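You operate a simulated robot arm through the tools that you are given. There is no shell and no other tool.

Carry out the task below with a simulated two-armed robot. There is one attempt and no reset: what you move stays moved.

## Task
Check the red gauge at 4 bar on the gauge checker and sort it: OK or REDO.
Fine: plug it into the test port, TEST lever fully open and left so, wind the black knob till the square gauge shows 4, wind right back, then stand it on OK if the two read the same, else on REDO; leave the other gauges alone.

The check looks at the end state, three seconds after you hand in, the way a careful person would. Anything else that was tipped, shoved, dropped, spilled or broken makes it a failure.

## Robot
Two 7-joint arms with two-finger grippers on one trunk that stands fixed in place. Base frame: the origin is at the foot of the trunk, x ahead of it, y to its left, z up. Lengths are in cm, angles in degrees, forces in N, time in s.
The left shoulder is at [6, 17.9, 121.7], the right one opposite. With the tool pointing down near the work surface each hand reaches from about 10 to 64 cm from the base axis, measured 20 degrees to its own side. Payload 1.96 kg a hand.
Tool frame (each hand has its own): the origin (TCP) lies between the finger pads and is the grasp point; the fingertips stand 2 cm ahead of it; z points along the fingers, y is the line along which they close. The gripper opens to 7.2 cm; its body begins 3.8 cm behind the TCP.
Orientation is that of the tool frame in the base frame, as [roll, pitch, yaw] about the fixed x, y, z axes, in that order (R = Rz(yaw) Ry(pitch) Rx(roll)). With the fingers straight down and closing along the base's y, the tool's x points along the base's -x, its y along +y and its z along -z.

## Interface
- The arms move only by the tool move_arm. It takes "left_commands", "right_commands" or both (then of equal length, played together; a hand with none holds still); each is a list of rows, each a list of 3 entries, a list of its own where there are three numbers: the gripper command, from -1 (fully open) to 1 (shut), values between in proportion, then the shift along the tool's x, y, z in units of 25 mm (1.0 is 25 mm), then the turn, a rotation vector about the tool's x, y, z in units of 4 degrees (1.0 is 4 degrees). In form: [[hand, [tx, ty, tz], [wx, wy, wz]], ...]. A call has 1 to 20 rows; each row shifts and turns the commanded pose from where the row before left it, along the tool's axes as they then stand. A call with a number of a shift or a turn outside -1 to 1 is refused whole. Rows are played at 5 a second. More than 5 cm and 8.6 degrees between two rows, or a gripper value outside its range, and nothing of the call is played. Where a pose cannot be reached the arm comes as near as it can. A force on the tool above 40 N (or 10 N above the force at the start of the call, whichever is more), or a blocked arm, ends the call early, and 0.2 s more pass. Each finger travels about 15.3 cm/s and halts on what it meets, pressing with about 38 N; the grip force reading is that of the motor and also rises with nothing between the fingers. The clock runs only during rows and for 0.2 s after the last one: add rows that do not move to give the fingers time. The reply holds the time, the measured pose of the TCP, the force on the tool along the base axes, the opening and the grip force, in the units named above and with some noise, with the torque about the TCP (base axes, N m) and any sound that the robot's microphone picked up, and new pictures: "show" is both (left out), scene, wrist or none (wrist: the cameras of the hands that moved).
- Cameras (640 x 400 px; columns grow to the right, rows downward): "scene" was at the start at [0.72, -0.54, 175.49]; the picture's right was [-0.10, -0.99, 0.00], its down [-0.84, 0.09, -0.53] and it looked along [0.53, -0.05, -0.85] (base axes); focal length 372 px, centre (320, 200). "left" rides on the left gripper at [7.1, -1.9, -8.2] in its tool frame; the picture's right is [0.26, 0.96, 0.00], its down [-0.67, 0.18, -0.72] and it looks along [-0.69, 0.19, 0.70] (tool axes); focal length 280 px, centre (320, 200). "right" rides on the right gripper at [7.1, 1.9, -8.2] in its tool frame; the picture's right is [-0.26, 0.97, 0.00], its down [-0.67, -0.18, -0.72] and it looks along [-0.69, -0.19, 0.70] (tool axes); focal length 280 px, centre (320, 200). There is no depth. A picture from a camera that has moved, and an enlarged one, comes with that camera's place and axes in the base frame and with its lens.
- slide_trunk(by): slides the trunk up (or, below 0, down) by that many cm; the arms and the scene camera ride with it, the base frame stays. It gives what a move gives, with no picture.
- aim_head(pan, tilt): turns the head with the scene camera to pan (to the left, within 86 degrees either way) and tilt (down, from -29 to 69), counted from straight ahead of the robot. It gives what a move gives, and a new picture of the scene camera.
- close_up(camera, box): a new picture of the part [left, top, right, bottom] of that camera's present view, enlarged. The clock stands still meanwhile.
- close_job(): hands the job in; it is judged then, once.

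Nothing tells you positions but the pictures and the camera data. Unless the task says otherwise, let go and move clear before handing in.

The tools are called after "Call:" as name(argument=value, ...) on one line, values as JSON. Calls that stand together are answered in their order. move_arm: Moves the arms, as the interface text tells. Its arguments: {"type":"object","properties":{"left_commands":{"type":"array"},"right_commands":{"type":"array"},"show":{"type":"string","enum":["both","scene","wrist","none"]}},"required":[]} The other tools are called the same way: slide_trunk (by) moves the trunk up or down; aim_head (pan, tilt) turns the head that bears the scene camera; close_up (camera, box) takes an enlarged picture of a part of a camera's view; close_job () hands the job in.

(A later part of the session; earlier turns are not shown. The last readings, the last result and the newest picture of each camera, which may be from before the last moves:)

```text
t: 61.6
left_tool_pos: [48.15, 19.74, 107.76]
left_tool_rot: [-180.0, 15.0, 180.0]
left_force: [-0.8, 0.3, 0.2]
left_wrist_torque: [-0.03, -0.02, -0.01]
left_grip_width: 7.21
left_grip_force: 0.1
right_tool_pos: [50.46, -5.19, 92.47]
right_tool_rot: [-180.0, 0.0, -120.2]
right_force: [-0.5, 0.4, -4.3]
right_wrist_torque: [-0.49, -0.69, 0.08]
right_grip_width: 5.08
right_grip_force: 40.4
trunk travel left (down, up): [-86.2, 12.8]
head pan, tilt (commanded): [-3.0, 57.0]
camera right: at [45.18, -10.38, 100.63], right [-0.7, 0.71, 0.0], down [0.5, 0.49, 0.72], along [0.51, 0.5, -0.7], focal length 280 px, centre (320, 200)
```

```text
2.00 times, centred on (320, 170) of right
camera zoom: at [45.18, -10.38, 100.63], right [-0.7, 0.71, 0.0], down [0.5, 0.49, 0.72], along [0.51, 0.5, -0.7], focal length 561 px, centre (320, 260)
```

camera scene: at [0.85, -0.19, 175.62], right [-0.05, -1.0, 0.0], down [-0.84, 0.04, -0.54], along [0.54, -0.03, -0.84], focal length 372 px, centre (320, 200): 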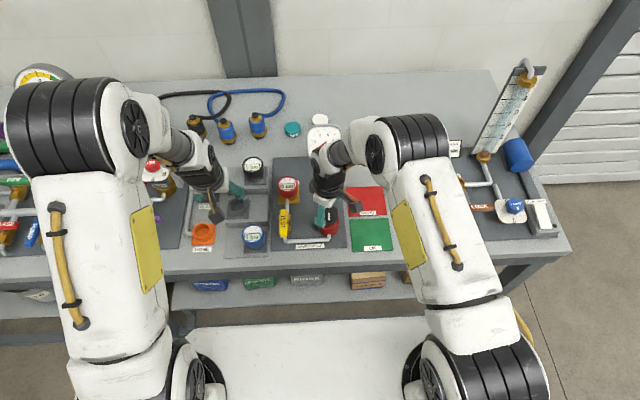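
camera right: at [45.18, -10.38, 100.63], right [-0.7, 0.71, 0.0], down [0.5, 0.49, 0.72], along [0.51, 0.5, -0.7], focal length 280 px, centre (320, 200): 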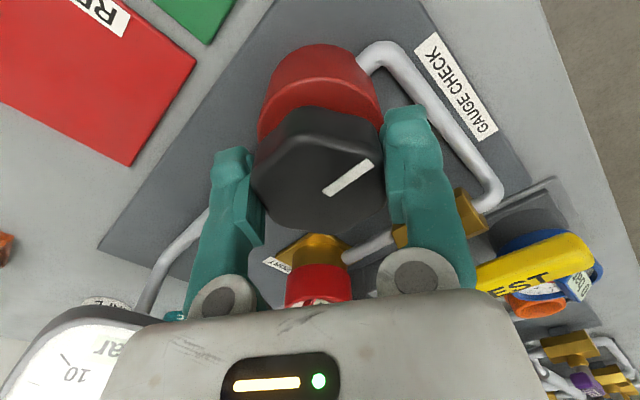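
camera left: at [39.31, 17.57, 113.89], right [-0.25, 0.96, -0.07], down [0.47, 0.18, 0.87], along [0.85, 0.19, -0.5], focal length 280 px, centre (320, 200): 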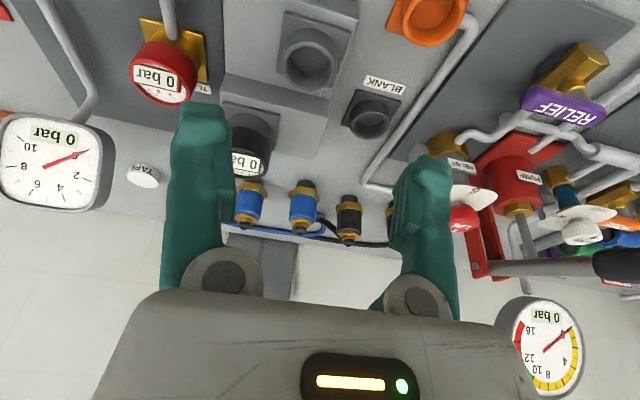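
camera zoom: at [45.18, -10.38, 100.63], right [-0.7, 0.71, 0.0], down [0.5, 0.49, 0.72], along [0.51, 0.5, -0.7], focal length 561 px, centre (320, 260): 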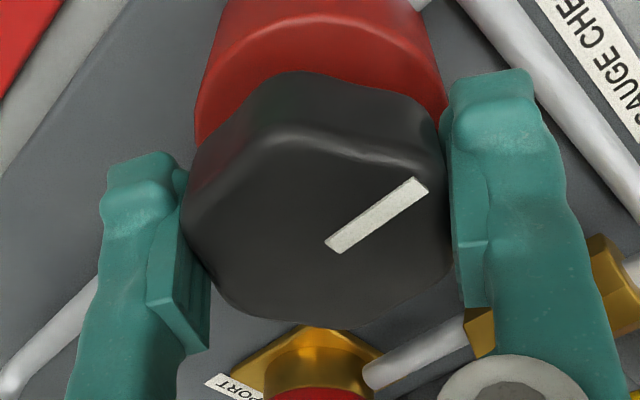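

Knob gripped. I'll turn 20° clockwise and look at both gauges.

Call:
move_arm(right_commands=[[1, [0, 0, 0], [0, 0, 1]], [1, [0, 0, 0], [0, 0, 1]], [1, [0, 0, 0], [0, 0, 1]], [1, [0, 0, 0], [0, 0, 1]], [1, [0, 0, 0], [0, 0, 1]], [1, [0, 0, 0], [0, 0, 0]]], show="both")

Call:
close_up(camera="scene", box=[260, 110, 380, 250])

Call:
close_up(camera="left", box=[0, 0, 220, 220])

```text
t: 62.6
left_tool_pos: [48.43, 19.71, 107.63]
left_tool_rot: [-180.0, 14.9, -179.9]
left_force: [1.7, -0.5, 0.3]
left_wrist_torque: [-0.01, 0.03, 0.01]
left_grip_width: 7.2
left_grip_force: 0.0
right_tool_pos: [50.26, -5.34, 92.26]
right_tool_rot: [179.6, -0.4, -134.5]
right_force: [3.2, 3.4, -17.7]
right_wrist_torque: [-0.1, -0.78, 0.69]
right_grip_width: 4.94
right_grip_force: 40.0
trunk travel left (down, up): [-86.2, 12.8]
head pan, tilt (commanded): [-3.0, 57.0]
stopped in row 4 (right hand): the force on the tool passed its limit at 45 N (the readings are from after the stop); the commanded pose is now the measured one
camera scene: at [1.25, -0.17, 175.64], right [-0.05, -1.0, 0.0], down [-0.84, 0.04, -0.54], along [0.54, -0.03, -0.84], focal length 372 px, centre (320, 200)
camera right: at [44.04, -8.97, 100.44], right [-0.5, 0.86, 0.0], down [0.61, 0.35, 0.71], along [0.61, 0.36, -0.7], focal length 280 px, centre (320, 200)
```

scene: 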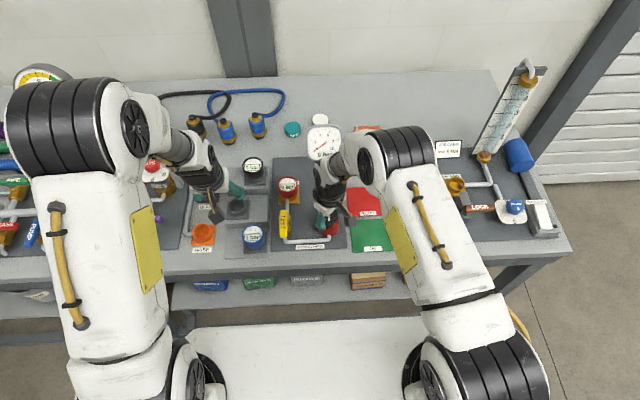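
right: 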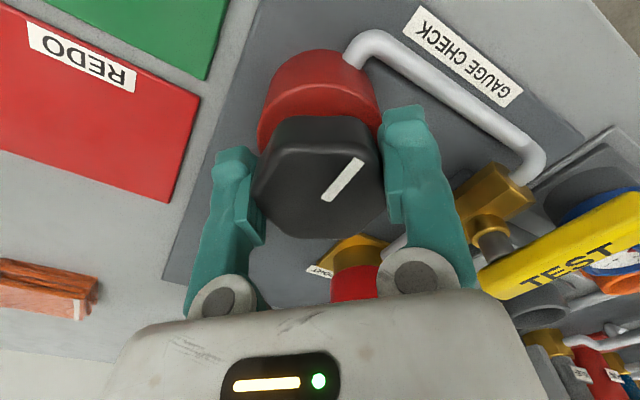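

```text
2.86 times, centred on (320, 180) of scene
camera zoom: at [1.25, -0.17, 175.64], right [-0.05, -1.0, 0.0], down [-0.84, 0.04, -0.54], along [0.54, -0.03, -0.84], focal length 1063 px, centre (320, 257)
```

zoom: 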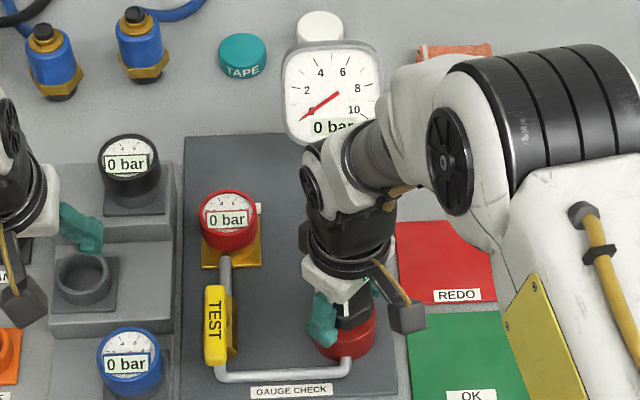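

```text
1.82 times, centred on (110, 110) of left
camera zoom: at [39.56, 17.61, 113.82], right [-0.25, 0.96, -0.07], down [0.47, 0.18, 0.86], along [0.85, 0.19, -0.5], focal length 510 px, centre (702, 364)
```

zoom: 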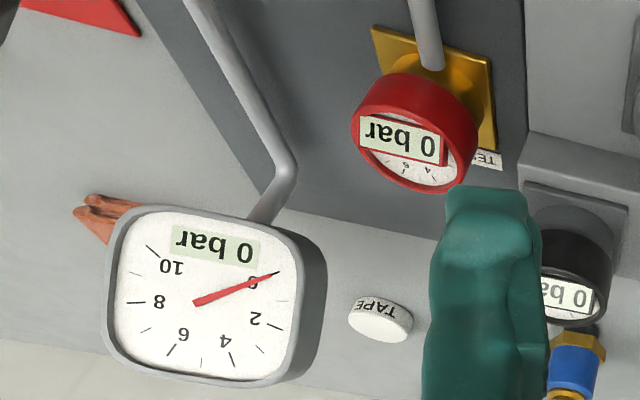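

The knob didn't turn clockwise; it's at an end stop there (the hand slipped about 14° relative to it, and gauges still read 0). I'll open, realign to the flats at -120°, re-grip and try counter-clockwise.

Call:
move_arm(right_commands=[[-1, [0, 0, 0], [0, 0, 0]], [-1, [0, 0, 0], [0, 0, 0]], [-1, [0, 0, 0], [0, 0, -1]], [-1, [0, 0, 0], [0, 0, -1]], [-1, [0, 0, 0], [0, 0, -1]], [-1, [0, 0, 0], [0, 0, -0.57]], [-1, [0, 0, 0], [0, 0, 0]]], show="wrist")

Call:
close_up(camera="right", box=[180, 70, 460, 270])

```text
t: 64.2
left_tool_pos: [48.29, 19.6, 107.71]
left_tool_rot: [180.0, 15.0, -180.0]
left_force: [0.7, 0.1, -0.2]
left_wrist_torque: [-0.01, -0.02, -0.02]
left_grip_width: 7.2
left_grip_force: 0.1
right_tool_pos: [50.11, -5.41, 92.35]
right_tool_rot: [179.7, -0.1, -120.4]
right_force: [-0.3, -0.2, 0.5]
right_wrist_torque: [-0.02, 0.04, 0.05]
right_grip_width: 7.21
right_grip_force: 0.1
trunk travel left (down, up): [-86.2, 12.8]
head pan, tilt (commanded): [-3.0, 57.0]
camera right: at [44.95, -10.46, 100.52], right [-0.7, 0.71, 0.0], down [0.5, 0.49, 0.71], along [0.51, 0.5, -0.7], focal length 280 px, centre (320, 200)
```

right: 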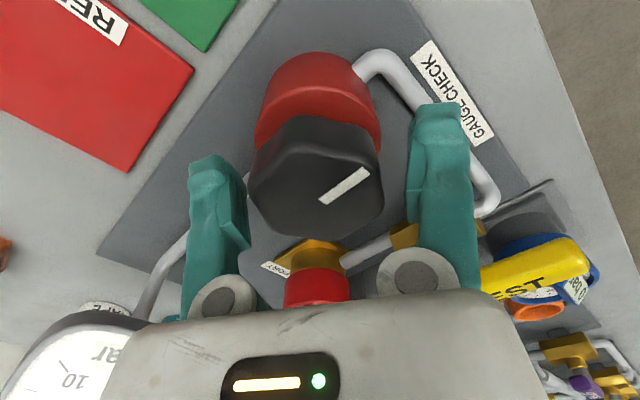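

```text
2.00 times, centred on (320, 170) of right
camera zoom: at [44.95, -10.46, 100.52], right [-0.7, 0.71, 0.0], down [0.5, 0.49, 0.71], along [0.51, 0.5, -0.7], focal length 561 px, centre (320, 260)
```

zoom: 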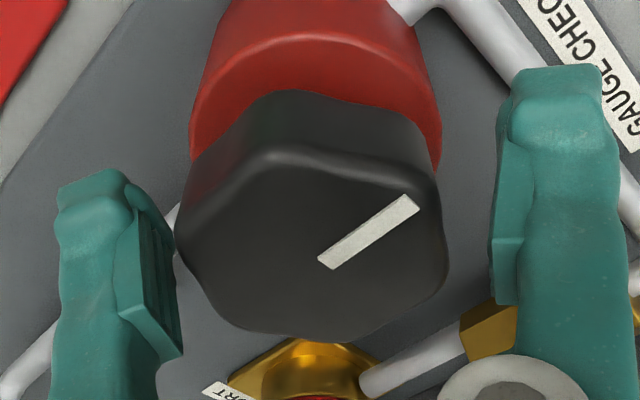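

The knob pointer is unchanged. I'll re-centre by a few millimetres, close, and try 20° counter-clockwise.

Call:
move_arm(right_commands=[[-1, [-0.093, -0.08, -0.06], [0, 0, 0]], [-1, [0, 0, 0], [0, 0, 0]], [0, [0, 0, 0], [0, 0, 0]], [1, [0, 0, 0], [0, 0, 0]], [1, [0, 0, 0], [0, 0, 0]], [1, [0, 0, 0], [0, 0, 0]], [1, [0, 0, 0], [0, 0, -1]], [1, [0, 0, 0], [0, 0, -1]], [1, [0, 0, 0], [0, 0, -1]], [1, [0, 0, 0], [0, 0, -1]], [1, [0, 0, 0], [0, 0, -1]], [1, [0, 0, 0], [0, 0, 0]]], show="both")

Call:
close_up(camera="left", box=[0, 0, 220, 220])

Call:
close_up(camera="right", box=[180, 70, 460, 270])

```text
t: 66.8
left_tool_pos: [48.23, 19.7, 107.75]
left_tool_rot: [-180.0, 15.0, -179.9]
left_force: [-0.1, 0.8, -0.8]
left_wrist_torque: [-0.01, 0.01, 0.02]
left_grip_width: 7.19
left_grip_force: 0.2
right_tool_pos: [50.49, -5.22, 92.56]
right_tool_rot: [179.5, -0.1, -100.3]
right_force: [1.2, 1.4, -14.7]
right_wrist_torque: [-0.27, -1.04, 0.03]
right_grip_width: 5.06
right_grip_force: 40.1
trunk travel left (down, up): [-86.2, 12.8]
head pan, tilt (commanded): [-3.0, 57.0]
camera scene: at [1.09, -0.18, 175.6], right [-0.05, -1.0, 0.0], down [-0.84, 0.04, -0.54], along [0.54, -0.03, -0.84], focal length 372 px, centre (320, 200)
camera right: at [47.4, -11.77, 100.66], right [-0.9, 0.43, 0.01], down [0.31, 0.63, 0.71], along [0.3, 0.65, -0.7], focal length 280 px, centre (320, 200)
```

scene: 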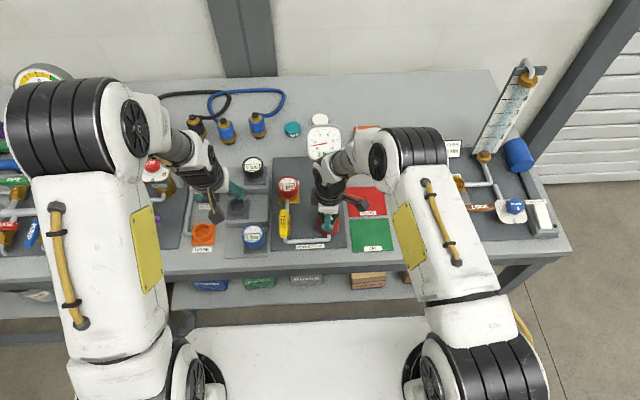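
right: 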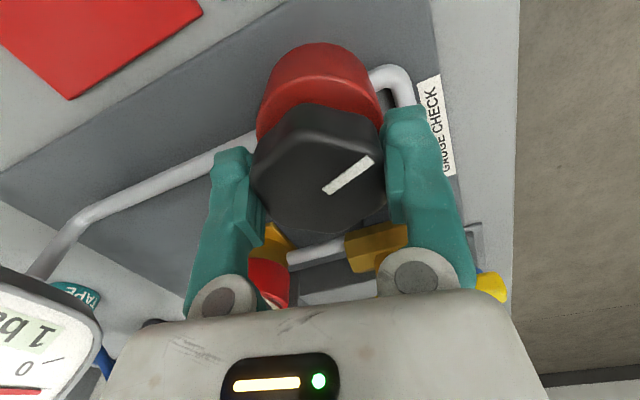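

```text
1.82 times, centred on (110, 110) of left
camera zoom: at [39.45, 17.6, 113.83], right [-0.25, 0.96, -0.07], down [0.47, 0.18, 0.86], along [0.85, 0.19, -0.5], focal length 510 px, centre (702, 364)
```

zoom: 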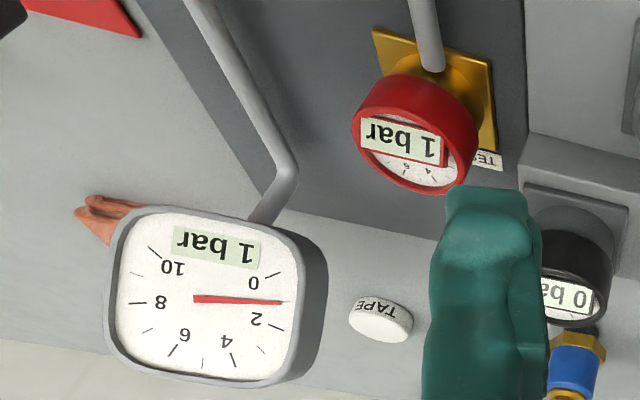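

```text
2.00 times, centred on (320, 170) of right
camera zoom: at [47.4, -11.77, 100.66], right [-0.9, 0.43, 0.01], down [0.31, 0.63, 0.71], along [0.3, 0.65, -0.7], focal length 561 px, centre (320, 260)
```

zoom: 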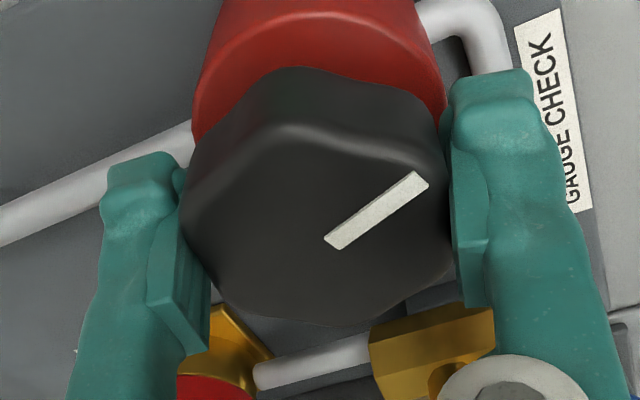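

Counter-clockwise works: both the square gauge and the red gauge now read 1 bar after 20°. Continuing another 32° and checking.

Call:
move_arm(right_commands=[[1, [0, 0, 0], [0, 0, -1]], [1, [0, 0, 0], [0, 0, -1]], [1, [0, 0, 0], [0, 0, -1]], [1, [0, 0, 0], [0, 0, -1]], [1, [0, 0, 0], [0, 0, -1]], [1, [0, 0, 0], [0, 0, -1]], [1, [0, 0, 0], [0, 0, -1]], [1, [0, 0, 0], [0, 0, -1]], [1, [0, 0, 0], [0, 0, 0]]], show="both")

Call:
close_up(camera="left", box=[0, 0, 220, 220])

Call:
close_up(camera="right", box=[180, 70, 460, 270])

```text
t: 68.8
left_tool_pos: [48.31, 19.81, 107.83]
left_tool_rot: [-180.0, 14.9, -179.9]
left_force: [0.0, 0.3, 0.8]
left_wrist_torque: [0.01, 0.02, -0.02]
left_grip_width: 7.21
left_grip_force: 0.0
right_tool_pos: [50.47, -5.19, 92.48]
right_tool_rot: [179.5, 0.3, -68.2]
right_force: [-1.5, 6.7, -21.2]
right_wrist_torque: [0.18, -1.06, 0.0]
right_grip_width: 5.06
right_grip_force: 39.8
trunk travel left (down, up): [-86.2, 12.8]
head pan, tilt (commanded): [-3.0, 57.0]
camera scene: at [1.13, -0.07, 175.61], right [-0.05, -1.0, 0.0], down [-0.84, 0.04, -0.54], along [0.54, -0.03, -0.84], focal length 372 px, centre (320, 200)
camera right: at [51.42, -12.42, 100.62], right [-0.99, -0.11, 0.01], down [-0.07, 0.69, 0.72], along [-0.09, 0.71, -0.7], focal length 280 px, centre (320, 200)
```

scene: 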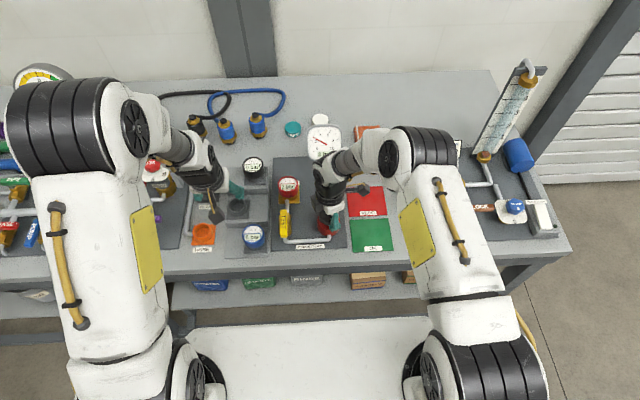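
right: 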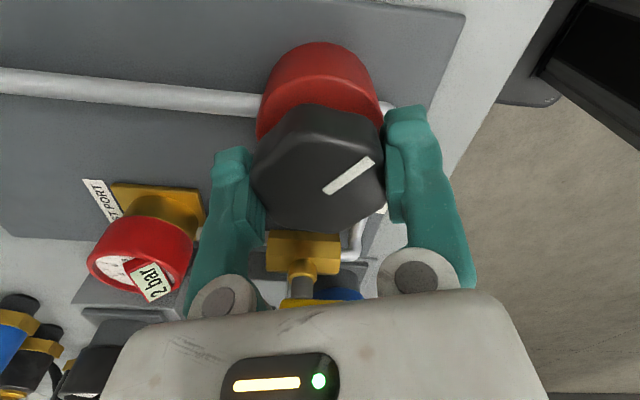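

```text
1.82 times, centred on (110, 110) of left
camera zoom: at [39.48, 17.66, 113.81], right [-0.25, 0.96, -0.07], down [0.47, 0.18, 0.86], along [0.85, 0.19, -0.5], focal length 510 px, centre (702, 364)
```

zoom: 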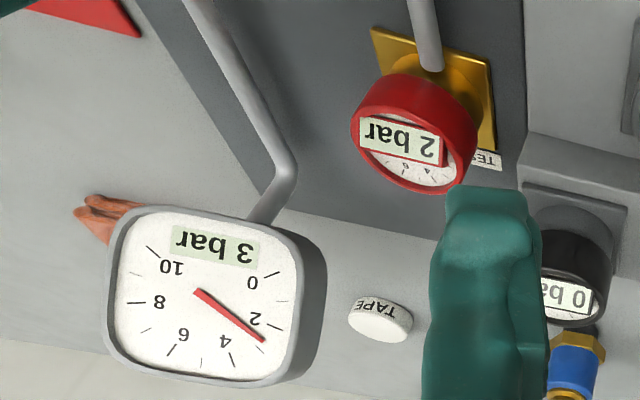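

```text
2.00 times, centred on (320, 170) of right
camera zoom: at [51.42, -12.42, 100.62], right [-0.99, -0.11, 0.01], down [-0.07, 0.69, 0.72], along [-0.09, 0.71, -0.7], focal length 561 px, centre (320, 260)
```

zoom: 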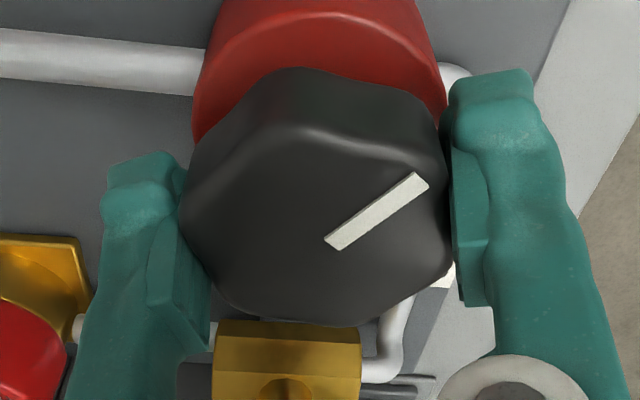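

Square gauge shows 3 bar (needle about 2.6) and red shows 2 bar after 52°, so about 20° per bar. Turning 28° more should give 4.

Call:
move_arm(right_commands=[[1, [0, 0, 0], [0, 0, -1]], [1, [0, 0, 0], [0, 0, -1]], [1, [0, 0, 0], [0, 0, -1]], [1, [0, 0, 0], [0, 0, -1]], [1, [0, 0, 0], [0, 0, -1]], [1, [0, 0, 0], [0, 0, -1]], [1, [0, 0, 0], [0, 0, -1]], [1, [0, 0, 0], [0, 0, 0]], [1, [0, 0, 0], [0, 0, 0]]], show="both")

Call:
close_up(camera="left", box=[0, 80, 160, 220])

Call:
close_up(camera="left", box=[110, 10, 240, 110])

Call:
close_up(camera="scene", box=[260, 110, 380, 250])

```text
t: 70.8
left_tool_pos: [48.21, 19.69, 107.68]
left_tool_rot: [-179.8, 14.9, -179.9]
left_force: [-0.5, 0.2, -0.5]
left_wrist_torque: [0.04, -0.03, 0.0]
left_grip_width: 7.21
left_grip_force: 0.0
right_tool_pos: [50.56, -5.3, 92.44]
right_tool_rot: [179.6, 0.4, -40.2]
right_force: [-8.4, 9.9, -31.1]
right_wrist_torque: [0.64, -0.53, 0.03]
right_grip_width: 5.06
right_grip_force: 40.0
trunk travel left (down, up): [-86.2, 12.8]
head pan, tilt (commanded): [-3.0, 57.0]
camera scene: at [1.11, -0.01, 175.6], right [-0.05, -1.0, 0.0], down [-0.84, 0.04, -0.54], along [0.54, -0.03, -0.84], focal length 372 px, centre (320, 200)
camera right: at [54.78, -11.16, 100.59], right [-0.82, -0.57, 0.01], down [-0.39, 0.58, 0.72], along [-0.41, 0.59, -0.7], focal length 280 px, centre (320, 200)
```

scene: 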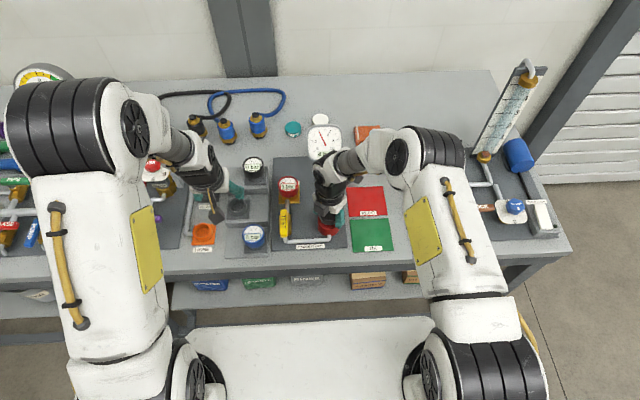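
right: 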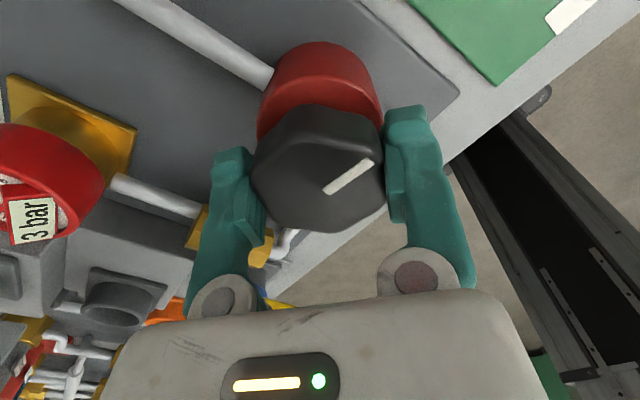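

```text
2.86 times, centred on (80, 150) of left
camera zoom: at [39.46, 17.71, 113.8], right [-0.25, 0.96, -0.07], down [0.47, 0.18, 0.86], along [0.85, 0.19, -0.5], focal length 801 px, centre (1006, 343)
```

zoom: 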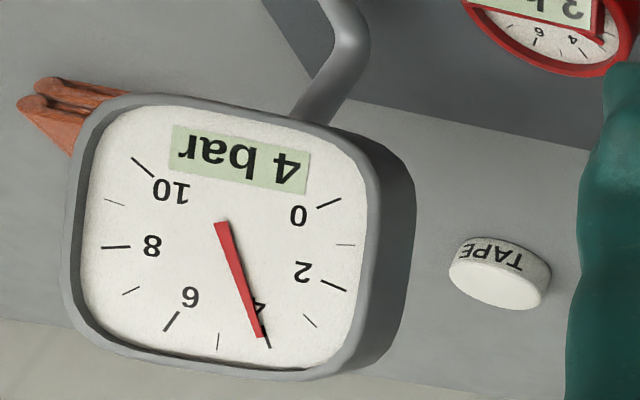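

```text
4.00 times, centred on (175, 60) of left
camera zoom: at [39.46, 17.71, 113.8], right [-0.25, 0.96, -0.07], down [0.47, 0.18, 0.86], along [0.85, 0.19, -0.5], focal length 1122 px, centre (900, 760)
```

zoom: 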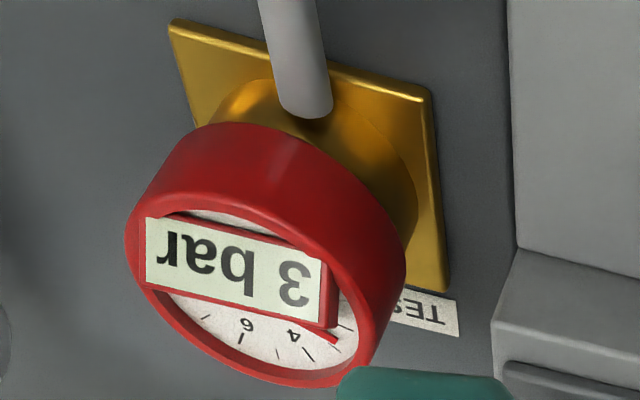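

```text
2.86 times, centred on (320, 180) of scene
camera zoom: at [1.11, -0.01, 175.6], right [-0.05, -1.0, 0.0], down [-0.84, 0.04, -0.54], along [0.54, -0.03, -0.84], focal length 1063 px, centre (320, 257)
```

zoom: 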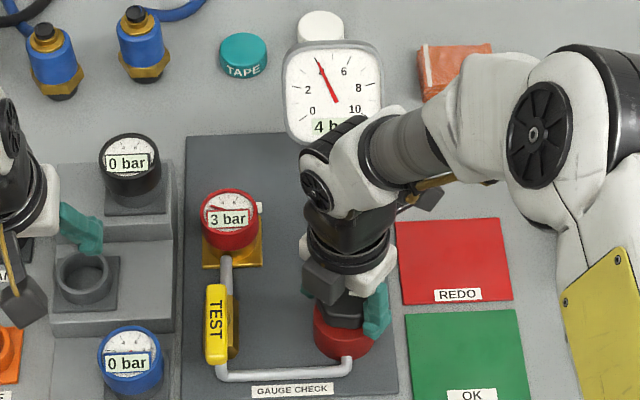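

Square gauge shows 4 bar with its needle on the 4 mark, and the red gauge shows 3 bar, so it belongs on REDO. I'll hold a moment, then wind the knob back clockwise.

Call:
move_arm(right_commands=[[1, [0, 0, 0], [0, 0, 0]], [1, [0, 0, 0], [0, 0, 0]], [1, [0, 0, 0], [0, 0, 0]], [1, [0, 0, 0], [0, 0, 0]], [1, [0, 0, 0], [0, 0, 0]]], show="none")

Call:
close_up(camera="left", box=[0, 20, 240, 220])

```text
t: 72.0
left_tool_pos: [48.24, 19.71, 107.71]
left_tool_rot: [-179.9, 15.0, -179.8]
left_force: [0.6, -0.1, -0.3]
left_wrist_torque: [0.01, -0.02, 0.03]
left_grip_width: 7.19
left_grip_force: 0.1
right_tool_pos: [50.49, -5.21, 92.45]
right_tool_rot: [179.5, 0.4, -40.4]
right_force: [-13.3, 11.8, -37.8]
right_wrist_torque: [0.66, -0.44, -0.01]
right_grip_width: 5.05
right_grip_force: 40.2
trunk travel left (down, up): [-86.2, 12.8]
head pan, tilt (commanded): [-3.0, 57.0]
```

```text
2.00 times, centred on (120, 120) of left
camera zoom: at [39.46, 17.72, 113.8], right [-0.25, 0.96, -0.07], down [0.47, 0.18, 0.86], along [0.85, 0.19, -0.5], focal length 561 px, centre (720, 360)
```

zoom: 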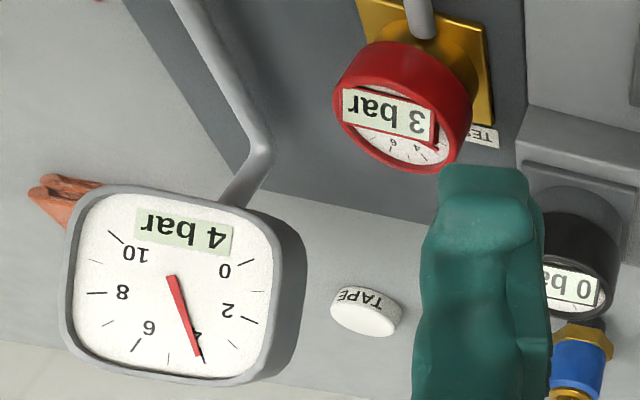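

Readings are steady: 4 bar versus 3 bar. The hand has built up some pull against the knob, so I'll relieve it slightly while winding back clockwise 76°.

Call:
move_arm(right_commands=[[1, [-0.03, 0, 0.04], [0, 0, 0.5]], [1, [0, 0, 0.02], [0, 0, 1]], [1, [0, 0, 0], [0, 0, 1]], [1, [0, 0, 0], [0, 0, 1]], [1, [0, 0, 0], [0, 0, 1]], [1, [0, 0, 0], [0, 0, 1]], [1, [0, 0, 0], [0, 0, 1]], [1, [0, 0, 0], [0, 0, 1]], [1, [0, 0, 0], [0, 0, 0]]], show="none")

```text
t: 74.0
left_tool_pos: [48.21, 19.56, 107.91]
left_tool_rot: [-180.0, 15.0, -179.9]
left_force: [-0.6, -0.1, 0.2]
left_wrist_torque: [-0.03, 0.0, -0.01]
left_grip_width: 7.22
left_grip_force: 0.0
right_tool_pos: [50.58, -5.24, 92.42]
right_tool_rot: [179.8, 0.0, -70.4]
right_force: [3.5, 0.1, 3.8]
right_wrist_torque: [-0.19, -1.15, -0.03]
right_grip_width: 5.06
right_grip_force: 39.8
trunk travel left (down, up): [-86.2, 12.8]
head pan, tilt (commanded): [-3.0, 57.0]
```

The pull is relieved and the knob is following back smoothly (30° so far). Continuing clockwise toward the zero stop.

Call:
move_arm(right_commands=[[1, [0, 0, 0], [0, 0, 1]], [1, [0, 0, 0], [0, 0, 1]], [1, [0, 0, 0], [0, 0, 1]], [1, [0, 0, 0], [0, 0, 1]], [1, [0, 0, 0], [0, 0, 1]], [1, [0, 0, 0], [0, 0, 1]], [1, [0, 0, 0], [0, 0, 1]], [1, [0, 0, 0], [0, 0, 1]], [1, [0, 0, 0], [0, 0, 1]], [1, [0, 0, 0], [0, 0, 1]], [1, [0, 0, 0], [0, 0, 1]], [1, [0, 0, 0], [0, 0, 1]], [1, [0, 0, 0], [0, 0, 0]]], show="both")

Call:
close_up(camera="left", box=[0, 20, 240, 220])

Call:
close_up(camera="right", box=[180, 70, 460, 270])

```text
t: 76.8
left_tool_pos: [48.18, 19.57, 107.82]
left_tool_rot: [-179.9, 15.0, -180.0]
left_force: [-0.6, -0.6, 0.5]
left_wrist_torque: [-0.02, -0.01, -0.01]
left_grip_width: 7.21
left_grip_force: 0.0
right_tool_pos: [50.57, -5.24, 92.34]
right_tool_rot: [179.6, -0.3, -118.4]
right_force: [12.9, -3.5, 16.4]
right_wrist_torque: [-0.78, -0.7, -0.01]
right_grip_width: 5.04
right_grip_force: 40.7
trunk travel left (down, up): [-86.2, 12.8]
head pan, tilt (commanded): [-3.0, 57.0]
camera scene: at [0.89, -0.23, 175.63], right [-0.05, -1.0, 0.0], down [-0.84, 0.04, -0.54], along [0.54, -0.03, -0.84], focal length 372 px, centre (320, 200)
camera right: at [45.43, -10.46, 100.6], right [-0.72, 0.69, 0.0], down [0.49, 0.51, 0.71], along [0.49, 0.52, -0.7], focal length 280 px, centre (320, 200)
```

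scene: 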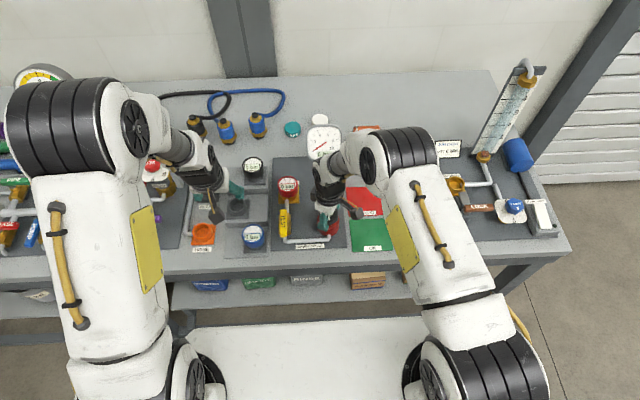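
right: 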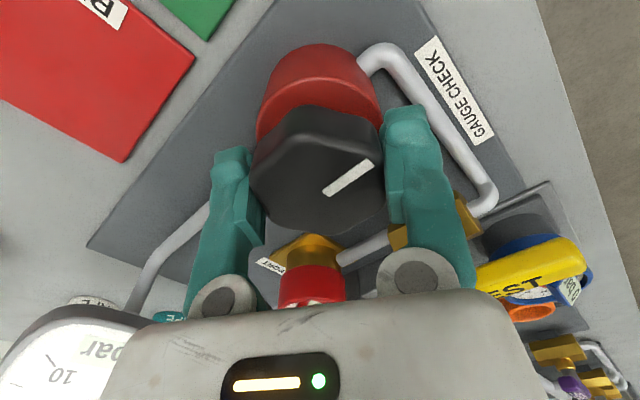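

```text
2.00 times, centred on (120, 120) of left
camera zoom: at [39.33, 17.56, 113.9], right [-0.25, 0.96, -0.07], down [0.47, 0.18, 0.87], along [0.85, 0.19, -0.5], focal length 561 px, centre (720, 360)
```

zoom: 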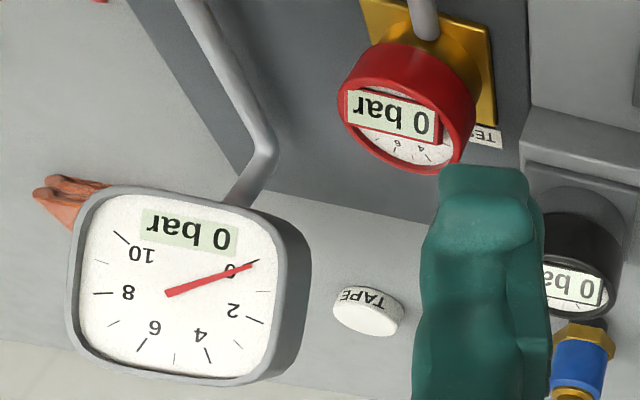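

```text
2.00 times, centred on (320, 170) of right
camera zoom: at [45.43, -10.46, 100.6], right [-0.72, 0.69, 0.0], down [0.49, 0.51, 0.71], along [0.49, 0.52, -0.7], focal length 561 px, centre (320, 260)
```

zoom: 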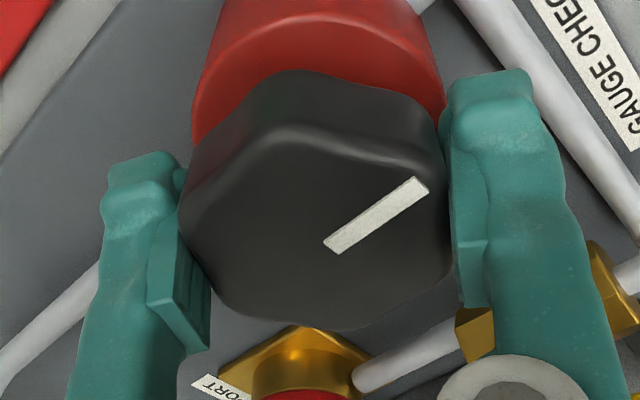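

Both gauges are back at 0 bar, with the knob about 2° from its start. I'll turn gently the last few degrees onto the zero stop while relieving the side load.

Call:
move_arm(right_commands=[[1, [0, -0.02, -0.03], [0, 0, 0.4]], [1, [0, 0, 0], [0, 0, 0.4]], [1, [0, 0, 0], [0, 0, 0.2]], [1, [0, 0, 0], [0, 0, 0]]], show="wrist")

Call:
close_up(camera="left", box=[0, 80, 120, 220])

```text
t: 77.8
left_tool_pos: [48.38, 19.61, 107.56]
left_tool_rot: [179.9, 14.9, -180.0]
left_force: [-0.4, 0.6, -0.1]
left_wrist_torque: [0.01, 0.01, 0.04]
left_grip_width: 7.2
left_grip_force: 0.0
right_tool_pos: [50.44, -5.22, 92.37]
right_tool_rot: [179.4, -0.3, -122.3]
right_force: [9.0, -3.1, -8.7]
right_wrist_torque: [-0.01, -0.97, 1.3]
right_grip_width: 5.03
right_grip_force: 39.9
trunk travel left (down, up): [-86.2, 12.8]
head pan, tilt (commanded): [-3.0, 57.0]
camera right: at [45.12, -10.1, 100.56], right [-0.68, 0.74, 0.01], down [0.52, 0.47, 0.71], along [0.52, 0.48, -0.7], focal length 280 px, centre (320, 200)
```

right: 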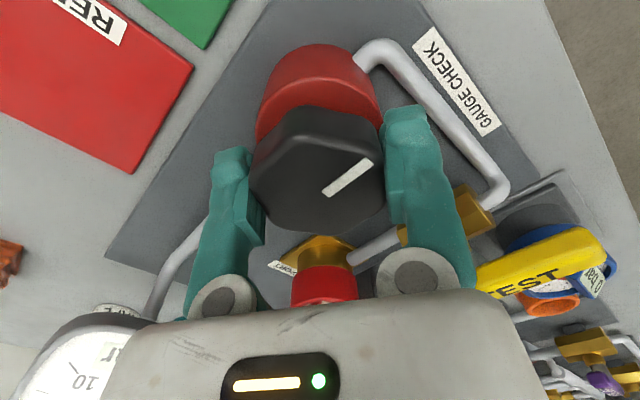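

```text
2.86 times, centred on (60, 150) of left
camera zoom: at [39.51, 17.55, 113.81], right [-0.25, 0.96, -0.07], down [0.47, 0.18, 0.86], along [0.85, 0.19, -0.5], focal length 801 px, centre (1063, 343)
```

zoom: 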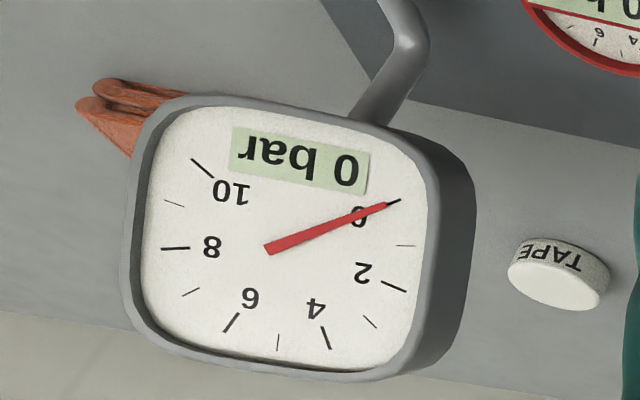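

The knob is on its zero stop (1.3 N·m) and the needle is exactly at 0. I'll open, rise clear of the knob, and bring the hand back so I can see the pads.

Call:
move_arm(right_commands=[[0, [0, 0, 0], [0, 0, 0]], [-1, [0, 0, 0], [0, 0, 0]], [-1, [0, 0, 0], [0, 0, 0]], [-1, [0, 0, -0.3], [0, 0, 0]], [-1, [0, 0, -0.6], [0, 0, 0]], [-1, [0, 0, -0.9], [0, 0, 0]], [-1, [0, 0, -0.9], [0, 0, 0]], [-1, [0, 0, -0.9], [0, 0, 0]], [-1, [0, 0, -0.9], [0, 0, 0]], [-1, [0, 0, -0.9], [0, 0, 0]], [-1, [0, 0, 0], [0, 0, 0]]], show="both")

Call:
close_up(camera="right", box=[0, 0, 400, 250])

Call:
close_up(camera="scene", box=[260, 110, 420, 260])

```text
t: 80.2
left_tool_pos: [48.2, 19.65, 107.82]
left_tool_rot: [180.0, 15.0, -180.0]
left_force: [0.2, 0.1, -0.3]
left_wrist_torque: [0.01, 0.0, -0.01]
left_grip_width: 7.21
left_grip_force: 0.0
right_tool_pos: [50.42, -5.36, 106.1]
right_tool_rot: [179.6, -0.2, -122.3]
right_force: [0.0, 0.1, -0.2]
right_wrist_torque: [0.01, -0.02, 0.03]
right_grip_width: 7.2
right_grip_force: 0.0
trunk travel left (down, up): [-86.2, 12.8]
head pan, tilt (commanded): [-3.0, 57.0]
camera scene: at [0.92, -0.19, 175.62], right [-0.05, -1.0, 0.0], down [-0.84, 0.04, -0.54], along [0.54, -0.03, -0.84], focal length 372 px, centre (320, 200)
camera right: at [45.13, -10.16, 114.19], right [-0.68, 0.74, 0.0], down [0.52, 0.47, 0.71], along [0.52, 0.48, -0.7], focal length 280 px, centre (320, 200)
```

scene: 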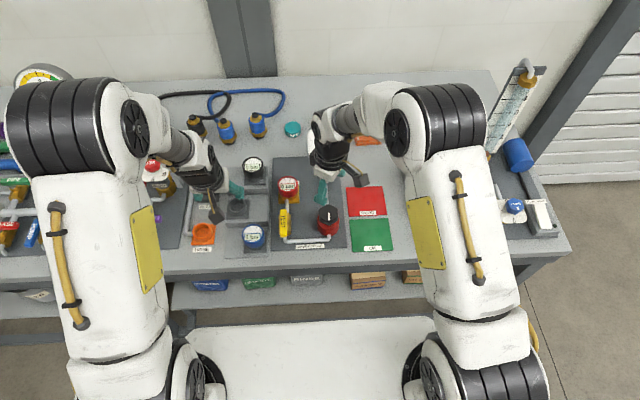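
right: 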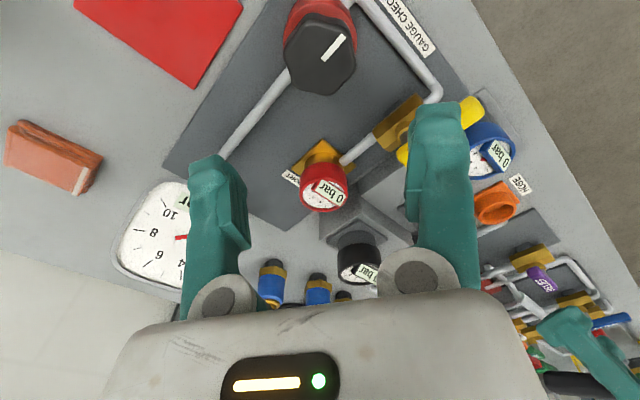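

```text
1.60 times, centred on (200, 125) of right
camera zoom: at [45.13, -10.16, 114.19], right [-0.68, 0.74, 0.0], down [0.52, 0.47, 0.71], along [0.52, 0.48, -0.7], focal length 449 px, centre (512, 320)
```

zoom: 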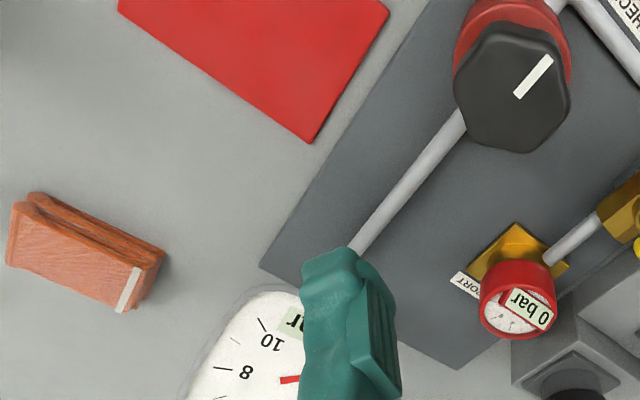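

```text
2.67 times, centred on (340, 185) of scene
camera zoom: at [0.92, -0.19, 175.62], right [-0.05, -1.0, 0.0], down [-0.84, 0.04, -0.54], along [0.54, -0.03, -0.84], focal length 992 px, centre (267, 240)
```

zoom: 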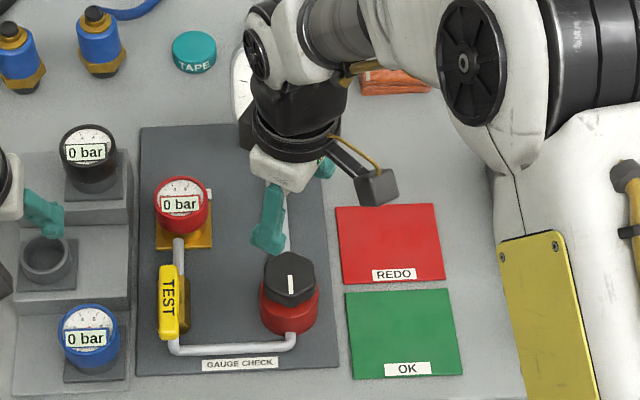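

REDO pad triangulates to x 53.3–63.2, y -21.8 to -11, z≈85.6, centre about (58.2, -16.4), best served by the right arm. I'll turn the right hand to face the port and tilt it back 20°, to see whether it can reach the gauge.

Call:
move_arm(right_commands=[[-1, [0, 0, 0], [0, 0, 1]], [-1, [0, 0, 0], [0, 0, 1]], [-1, [0, 0, 0], [0, 0, 1]], [-1, [0, 0, 0], [0, 0, 1]], [-1, [0, 0, 0], [0, 0, 1]], [-1, [0, 0, 0], [0, 0, 1]], [-1, [0, 0, 0], [0, 0, 1]], [-1, [0, 0, 0], [0, 0, 1]], [-1, [0, 0, 0], [0, 0, 0.7]], [-1, [0, 0, 0], [0, -1, 0]], [-1, [0, 0, 0], [0, -1, 0]], [-1, [0, 0, 0], [0, -1, 0]], [-1, [0, 0, 0], [0, -1, 0]], [-1, [0, 0, 0], [0, -1, 0]], [-1, [0, 0, 0], [0, 0, 0]]], show="both")

```text
t: 83.4
left_tool_pos: [48.18, 19.66, 107.86]
left_tool_rot: [180.0, 15.0, 180.0]
left_force: [0.7, 0.1, -0.1]
left_wrist_torque: [-0.05, 0.0, -0.04]
left_grip_width: 7.19
left_grip_force: 0.2
right_tool_pos: [50.52, -5.23, 106.16]
right_tool_rot: [179.8, 19.6, -157.1]
right_force: [-0.4, -0.3, -0.2]
right_wrist_torque: [0.02, 0.01, -0.01]
right_grip_width: 7.2
right_grip_force: 0.0
trunk travel left (down, up): [-86.2, 12.8]
head pan, tilt (commanded): [-3.0, 57.0]
camera scene: at [0.89, -0.18, 175.62], right [-0.05, -1.0, 0.0], down [-0.84, 0.04, -0.54], along [0.54, -0.03, -0.84], focal length 372 px, centre (320, 200)
camera right: at [41.11, -7.07, 111.34], right [-0.15, 0.98, 0.09], down [0.43, -0.02, 0.9], along [0.89, 0.17, -0.43], focal length 280 px, centre (320, 200)
```

scene: 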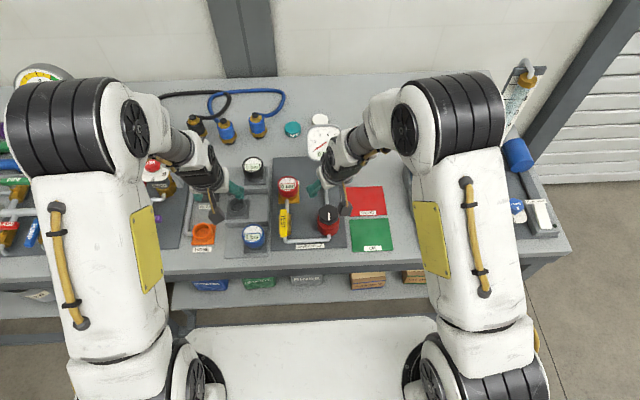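
right: 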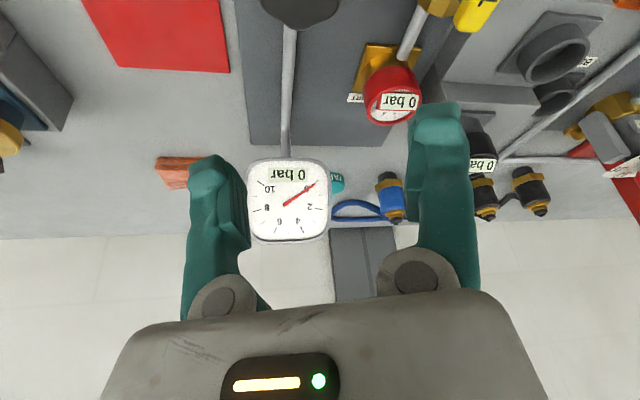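

The hand is oriented (tilt 19.6°, facing the port). Now moving it level to above the gauge to test the reach.

Call:
move_arm(right_commands=[[-1, [-0.756, 0.328, 0.269], [0, 0, 0]], [-1, [-0.756, 0.328, 0.269], [0, 0, 0]], [-1, [-0.756, 0.328, 0.269], [0, 0, 0]], [-1, [-0.756, 0.328, 0.269], [0, 0, 0]], [-1, [-0.756, 0.328, 0.269], [0, 0, 0]], [-1, [-0.756, 0.328, 0.269], [0, 0, 0]], [-1, [-0.756, 0.328, 0.269], [0, 0, 0]], [-1, [0, 0, 0], [0, 0, 0]]], show="both")

Call:
close_up(camera="right", box=[200, 0, 440, 150])

```text
t: 85.2
left_tool_pos: [48.11, 19.59, 107.82]
left_tool_rot: [-179.9, 15.1, 179.9]
left_force: [-0.9, 0.6, -0.6]
left_wrist_torque: [0.02, 0.02, 0.0]
left_grip_width: 7.22
left_grip_force: 0.0
right_tool_pos: [61.14, 5.49, 105.81]
right_tool_rot: [179.9, 19.6, -157.2]
right_force: [0.3, -0.5, 0.2]
right_wrist_torque: [-0.01, -0.01, 0.03]
right_grip_width: 7.21
right_grip_force: 0.0
trunk travel left (down, up): [-86.2, 12.8]
head pan, tilt (commanded): [-3.0, 57.0]
camera scene: at [0.83, -0.23, 175.62], right [-0.05, -1.0, 0.0], down [-0.84, 0.04, -0.54], along [0.54, -0.03, -0.84], focal length 372 px, centre (320, 200)
camera right: at [51.76, 3.69, 111.09], right [-0.15, 0.98, 0.09], down [0.44, -0.02, 0.9], along [0.89, 0.17, -0.43], focal length 280 px, centre (320, 200)
```

scene: 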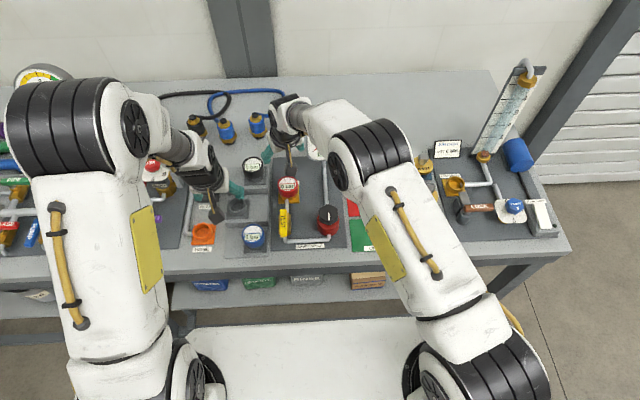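
right: 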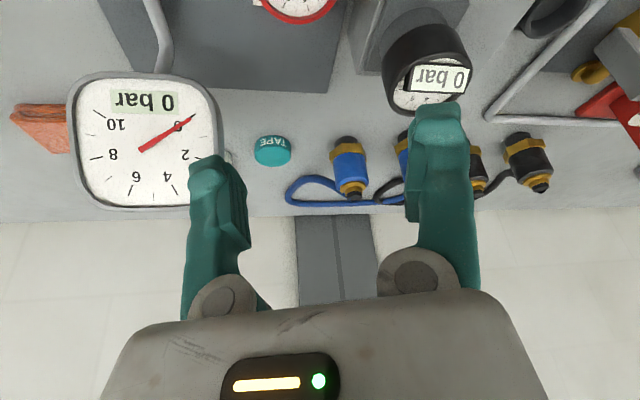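

```text
2.67 times, centred on (320, 75) of right
camera zoom: at [51.76, 3.69, 111.09], right [-0.15, 0.98, 0.09], down [0.44, -0.02, 0.9], along [0.89, 0.17, -0.43], focal length 748 px, centre (320, 533)
```

zoom: 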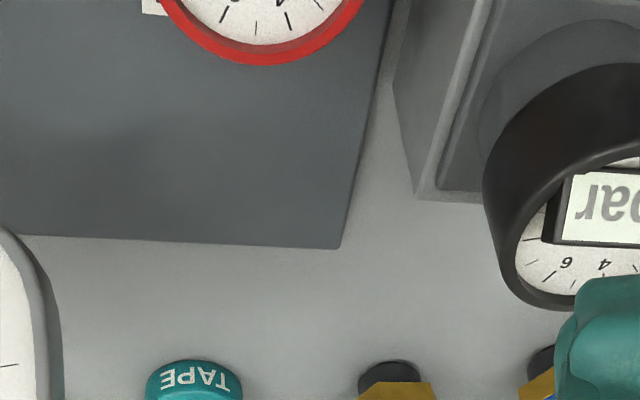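

The right arm reaches above the gauge with margin. Lowering to z≈98 to check its alignment.

Call:
move_arm(right_commands=[[-1, [0.268, 0, 0.754], [0, 0, 0]], [-1, [0.268, 0, 0.754], [0, 0, 0]], [-1, [0.268, 0, 0.754], [0, 0, 0]], [-1, [0.268, 0, 0.754], [0, 0, 0]], [-1, [0, 0, 0], [0, 0, 0]]], show="both")

Call:
close_up(camera="right", box=[160, 0, 480, 200])

Call:
close_up(camera="scene", box=[240, 130, 340, 220])

```text
t: 86.4
left_tool_pos: [47.99, 19.56, 107.75]
left_tool_rot: [-179.9, 15.0, 179.9]
left_force: [0.4, 0.4, -1.0]
left_wrist_torque: [-0.06, 0.01, 0.0]
left_grip_width: 7.19
left_grip_force: 0.0
right_tool_pos: [61.25, 5.46, 97.85]
right_tool_rot: [180.0, 19.7, -157.0]
right_force: [-0.8, 0.0, -0.5]
right_wrist_torque: [0.02, 0.0, 0.0]
right_grip_width: 7.2
right_grip_force: 0.1
trunk travel left (down, up): [-86.2, 12.8]
head pan, tilt (commanded): [-3.0, 57.0]
camera scene: at [0.84, -0.2, 175.62], right [-0.05, -1.0, 0.0], down [-0.84, 0.04, -0.54], along [0.54, -0.03, -0.84], focal length 372 px, centre (320, 200)
camera right: at [51.79, 3.72, 103.19], right [-0.15, 0.98, 0.09], down [0.44, -0.02, 0.9], along [0.89, 0.17, -0.43], focal length 280 px, centre (320, 200)
```

scene: 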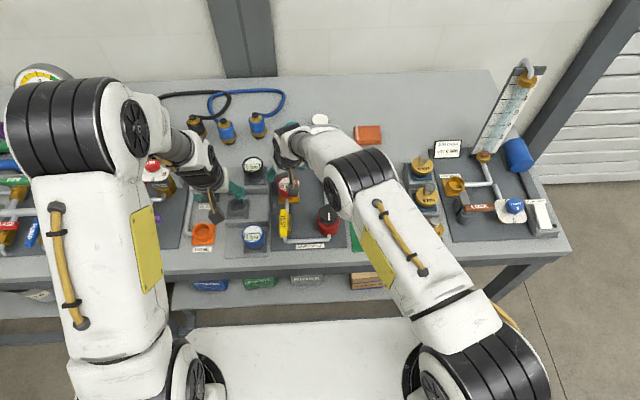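
right: 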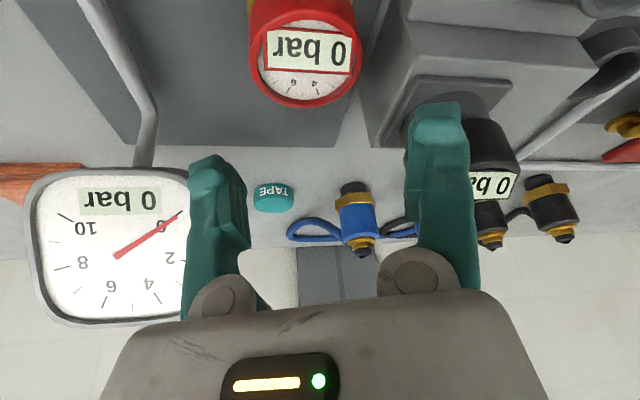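

```text
2.00 times, centred on (320, 100) of right
camera zoom: at [51.79, 3.72, 103.19], right [-0.15, 0.98, 0.09], down [0.44, -0.02, 0.9], along [0.89, 0.17, -0.43], focal length 561 px, centre (320, 400)
```

zoom: 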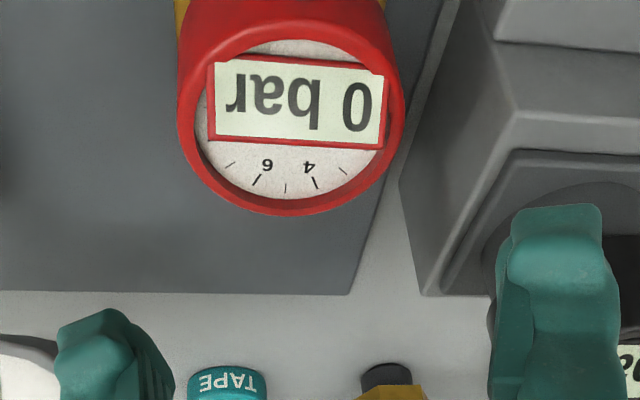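

```text
4.44 times, centred on (290, 175) of scene
camera zoom: at [0.84, -0.2, 175.62], right [-0.05, -1.0, 0.0], down [-0.84, 0.04, -0.54], along [0.54, -0.03, -0.84], focal length 1654 px, centre (453, 311)
```

zoom: 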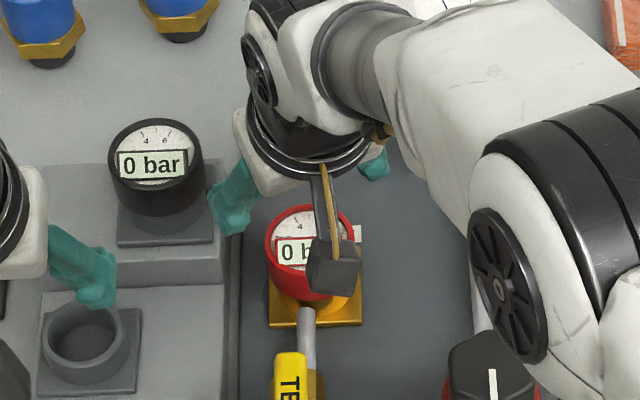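

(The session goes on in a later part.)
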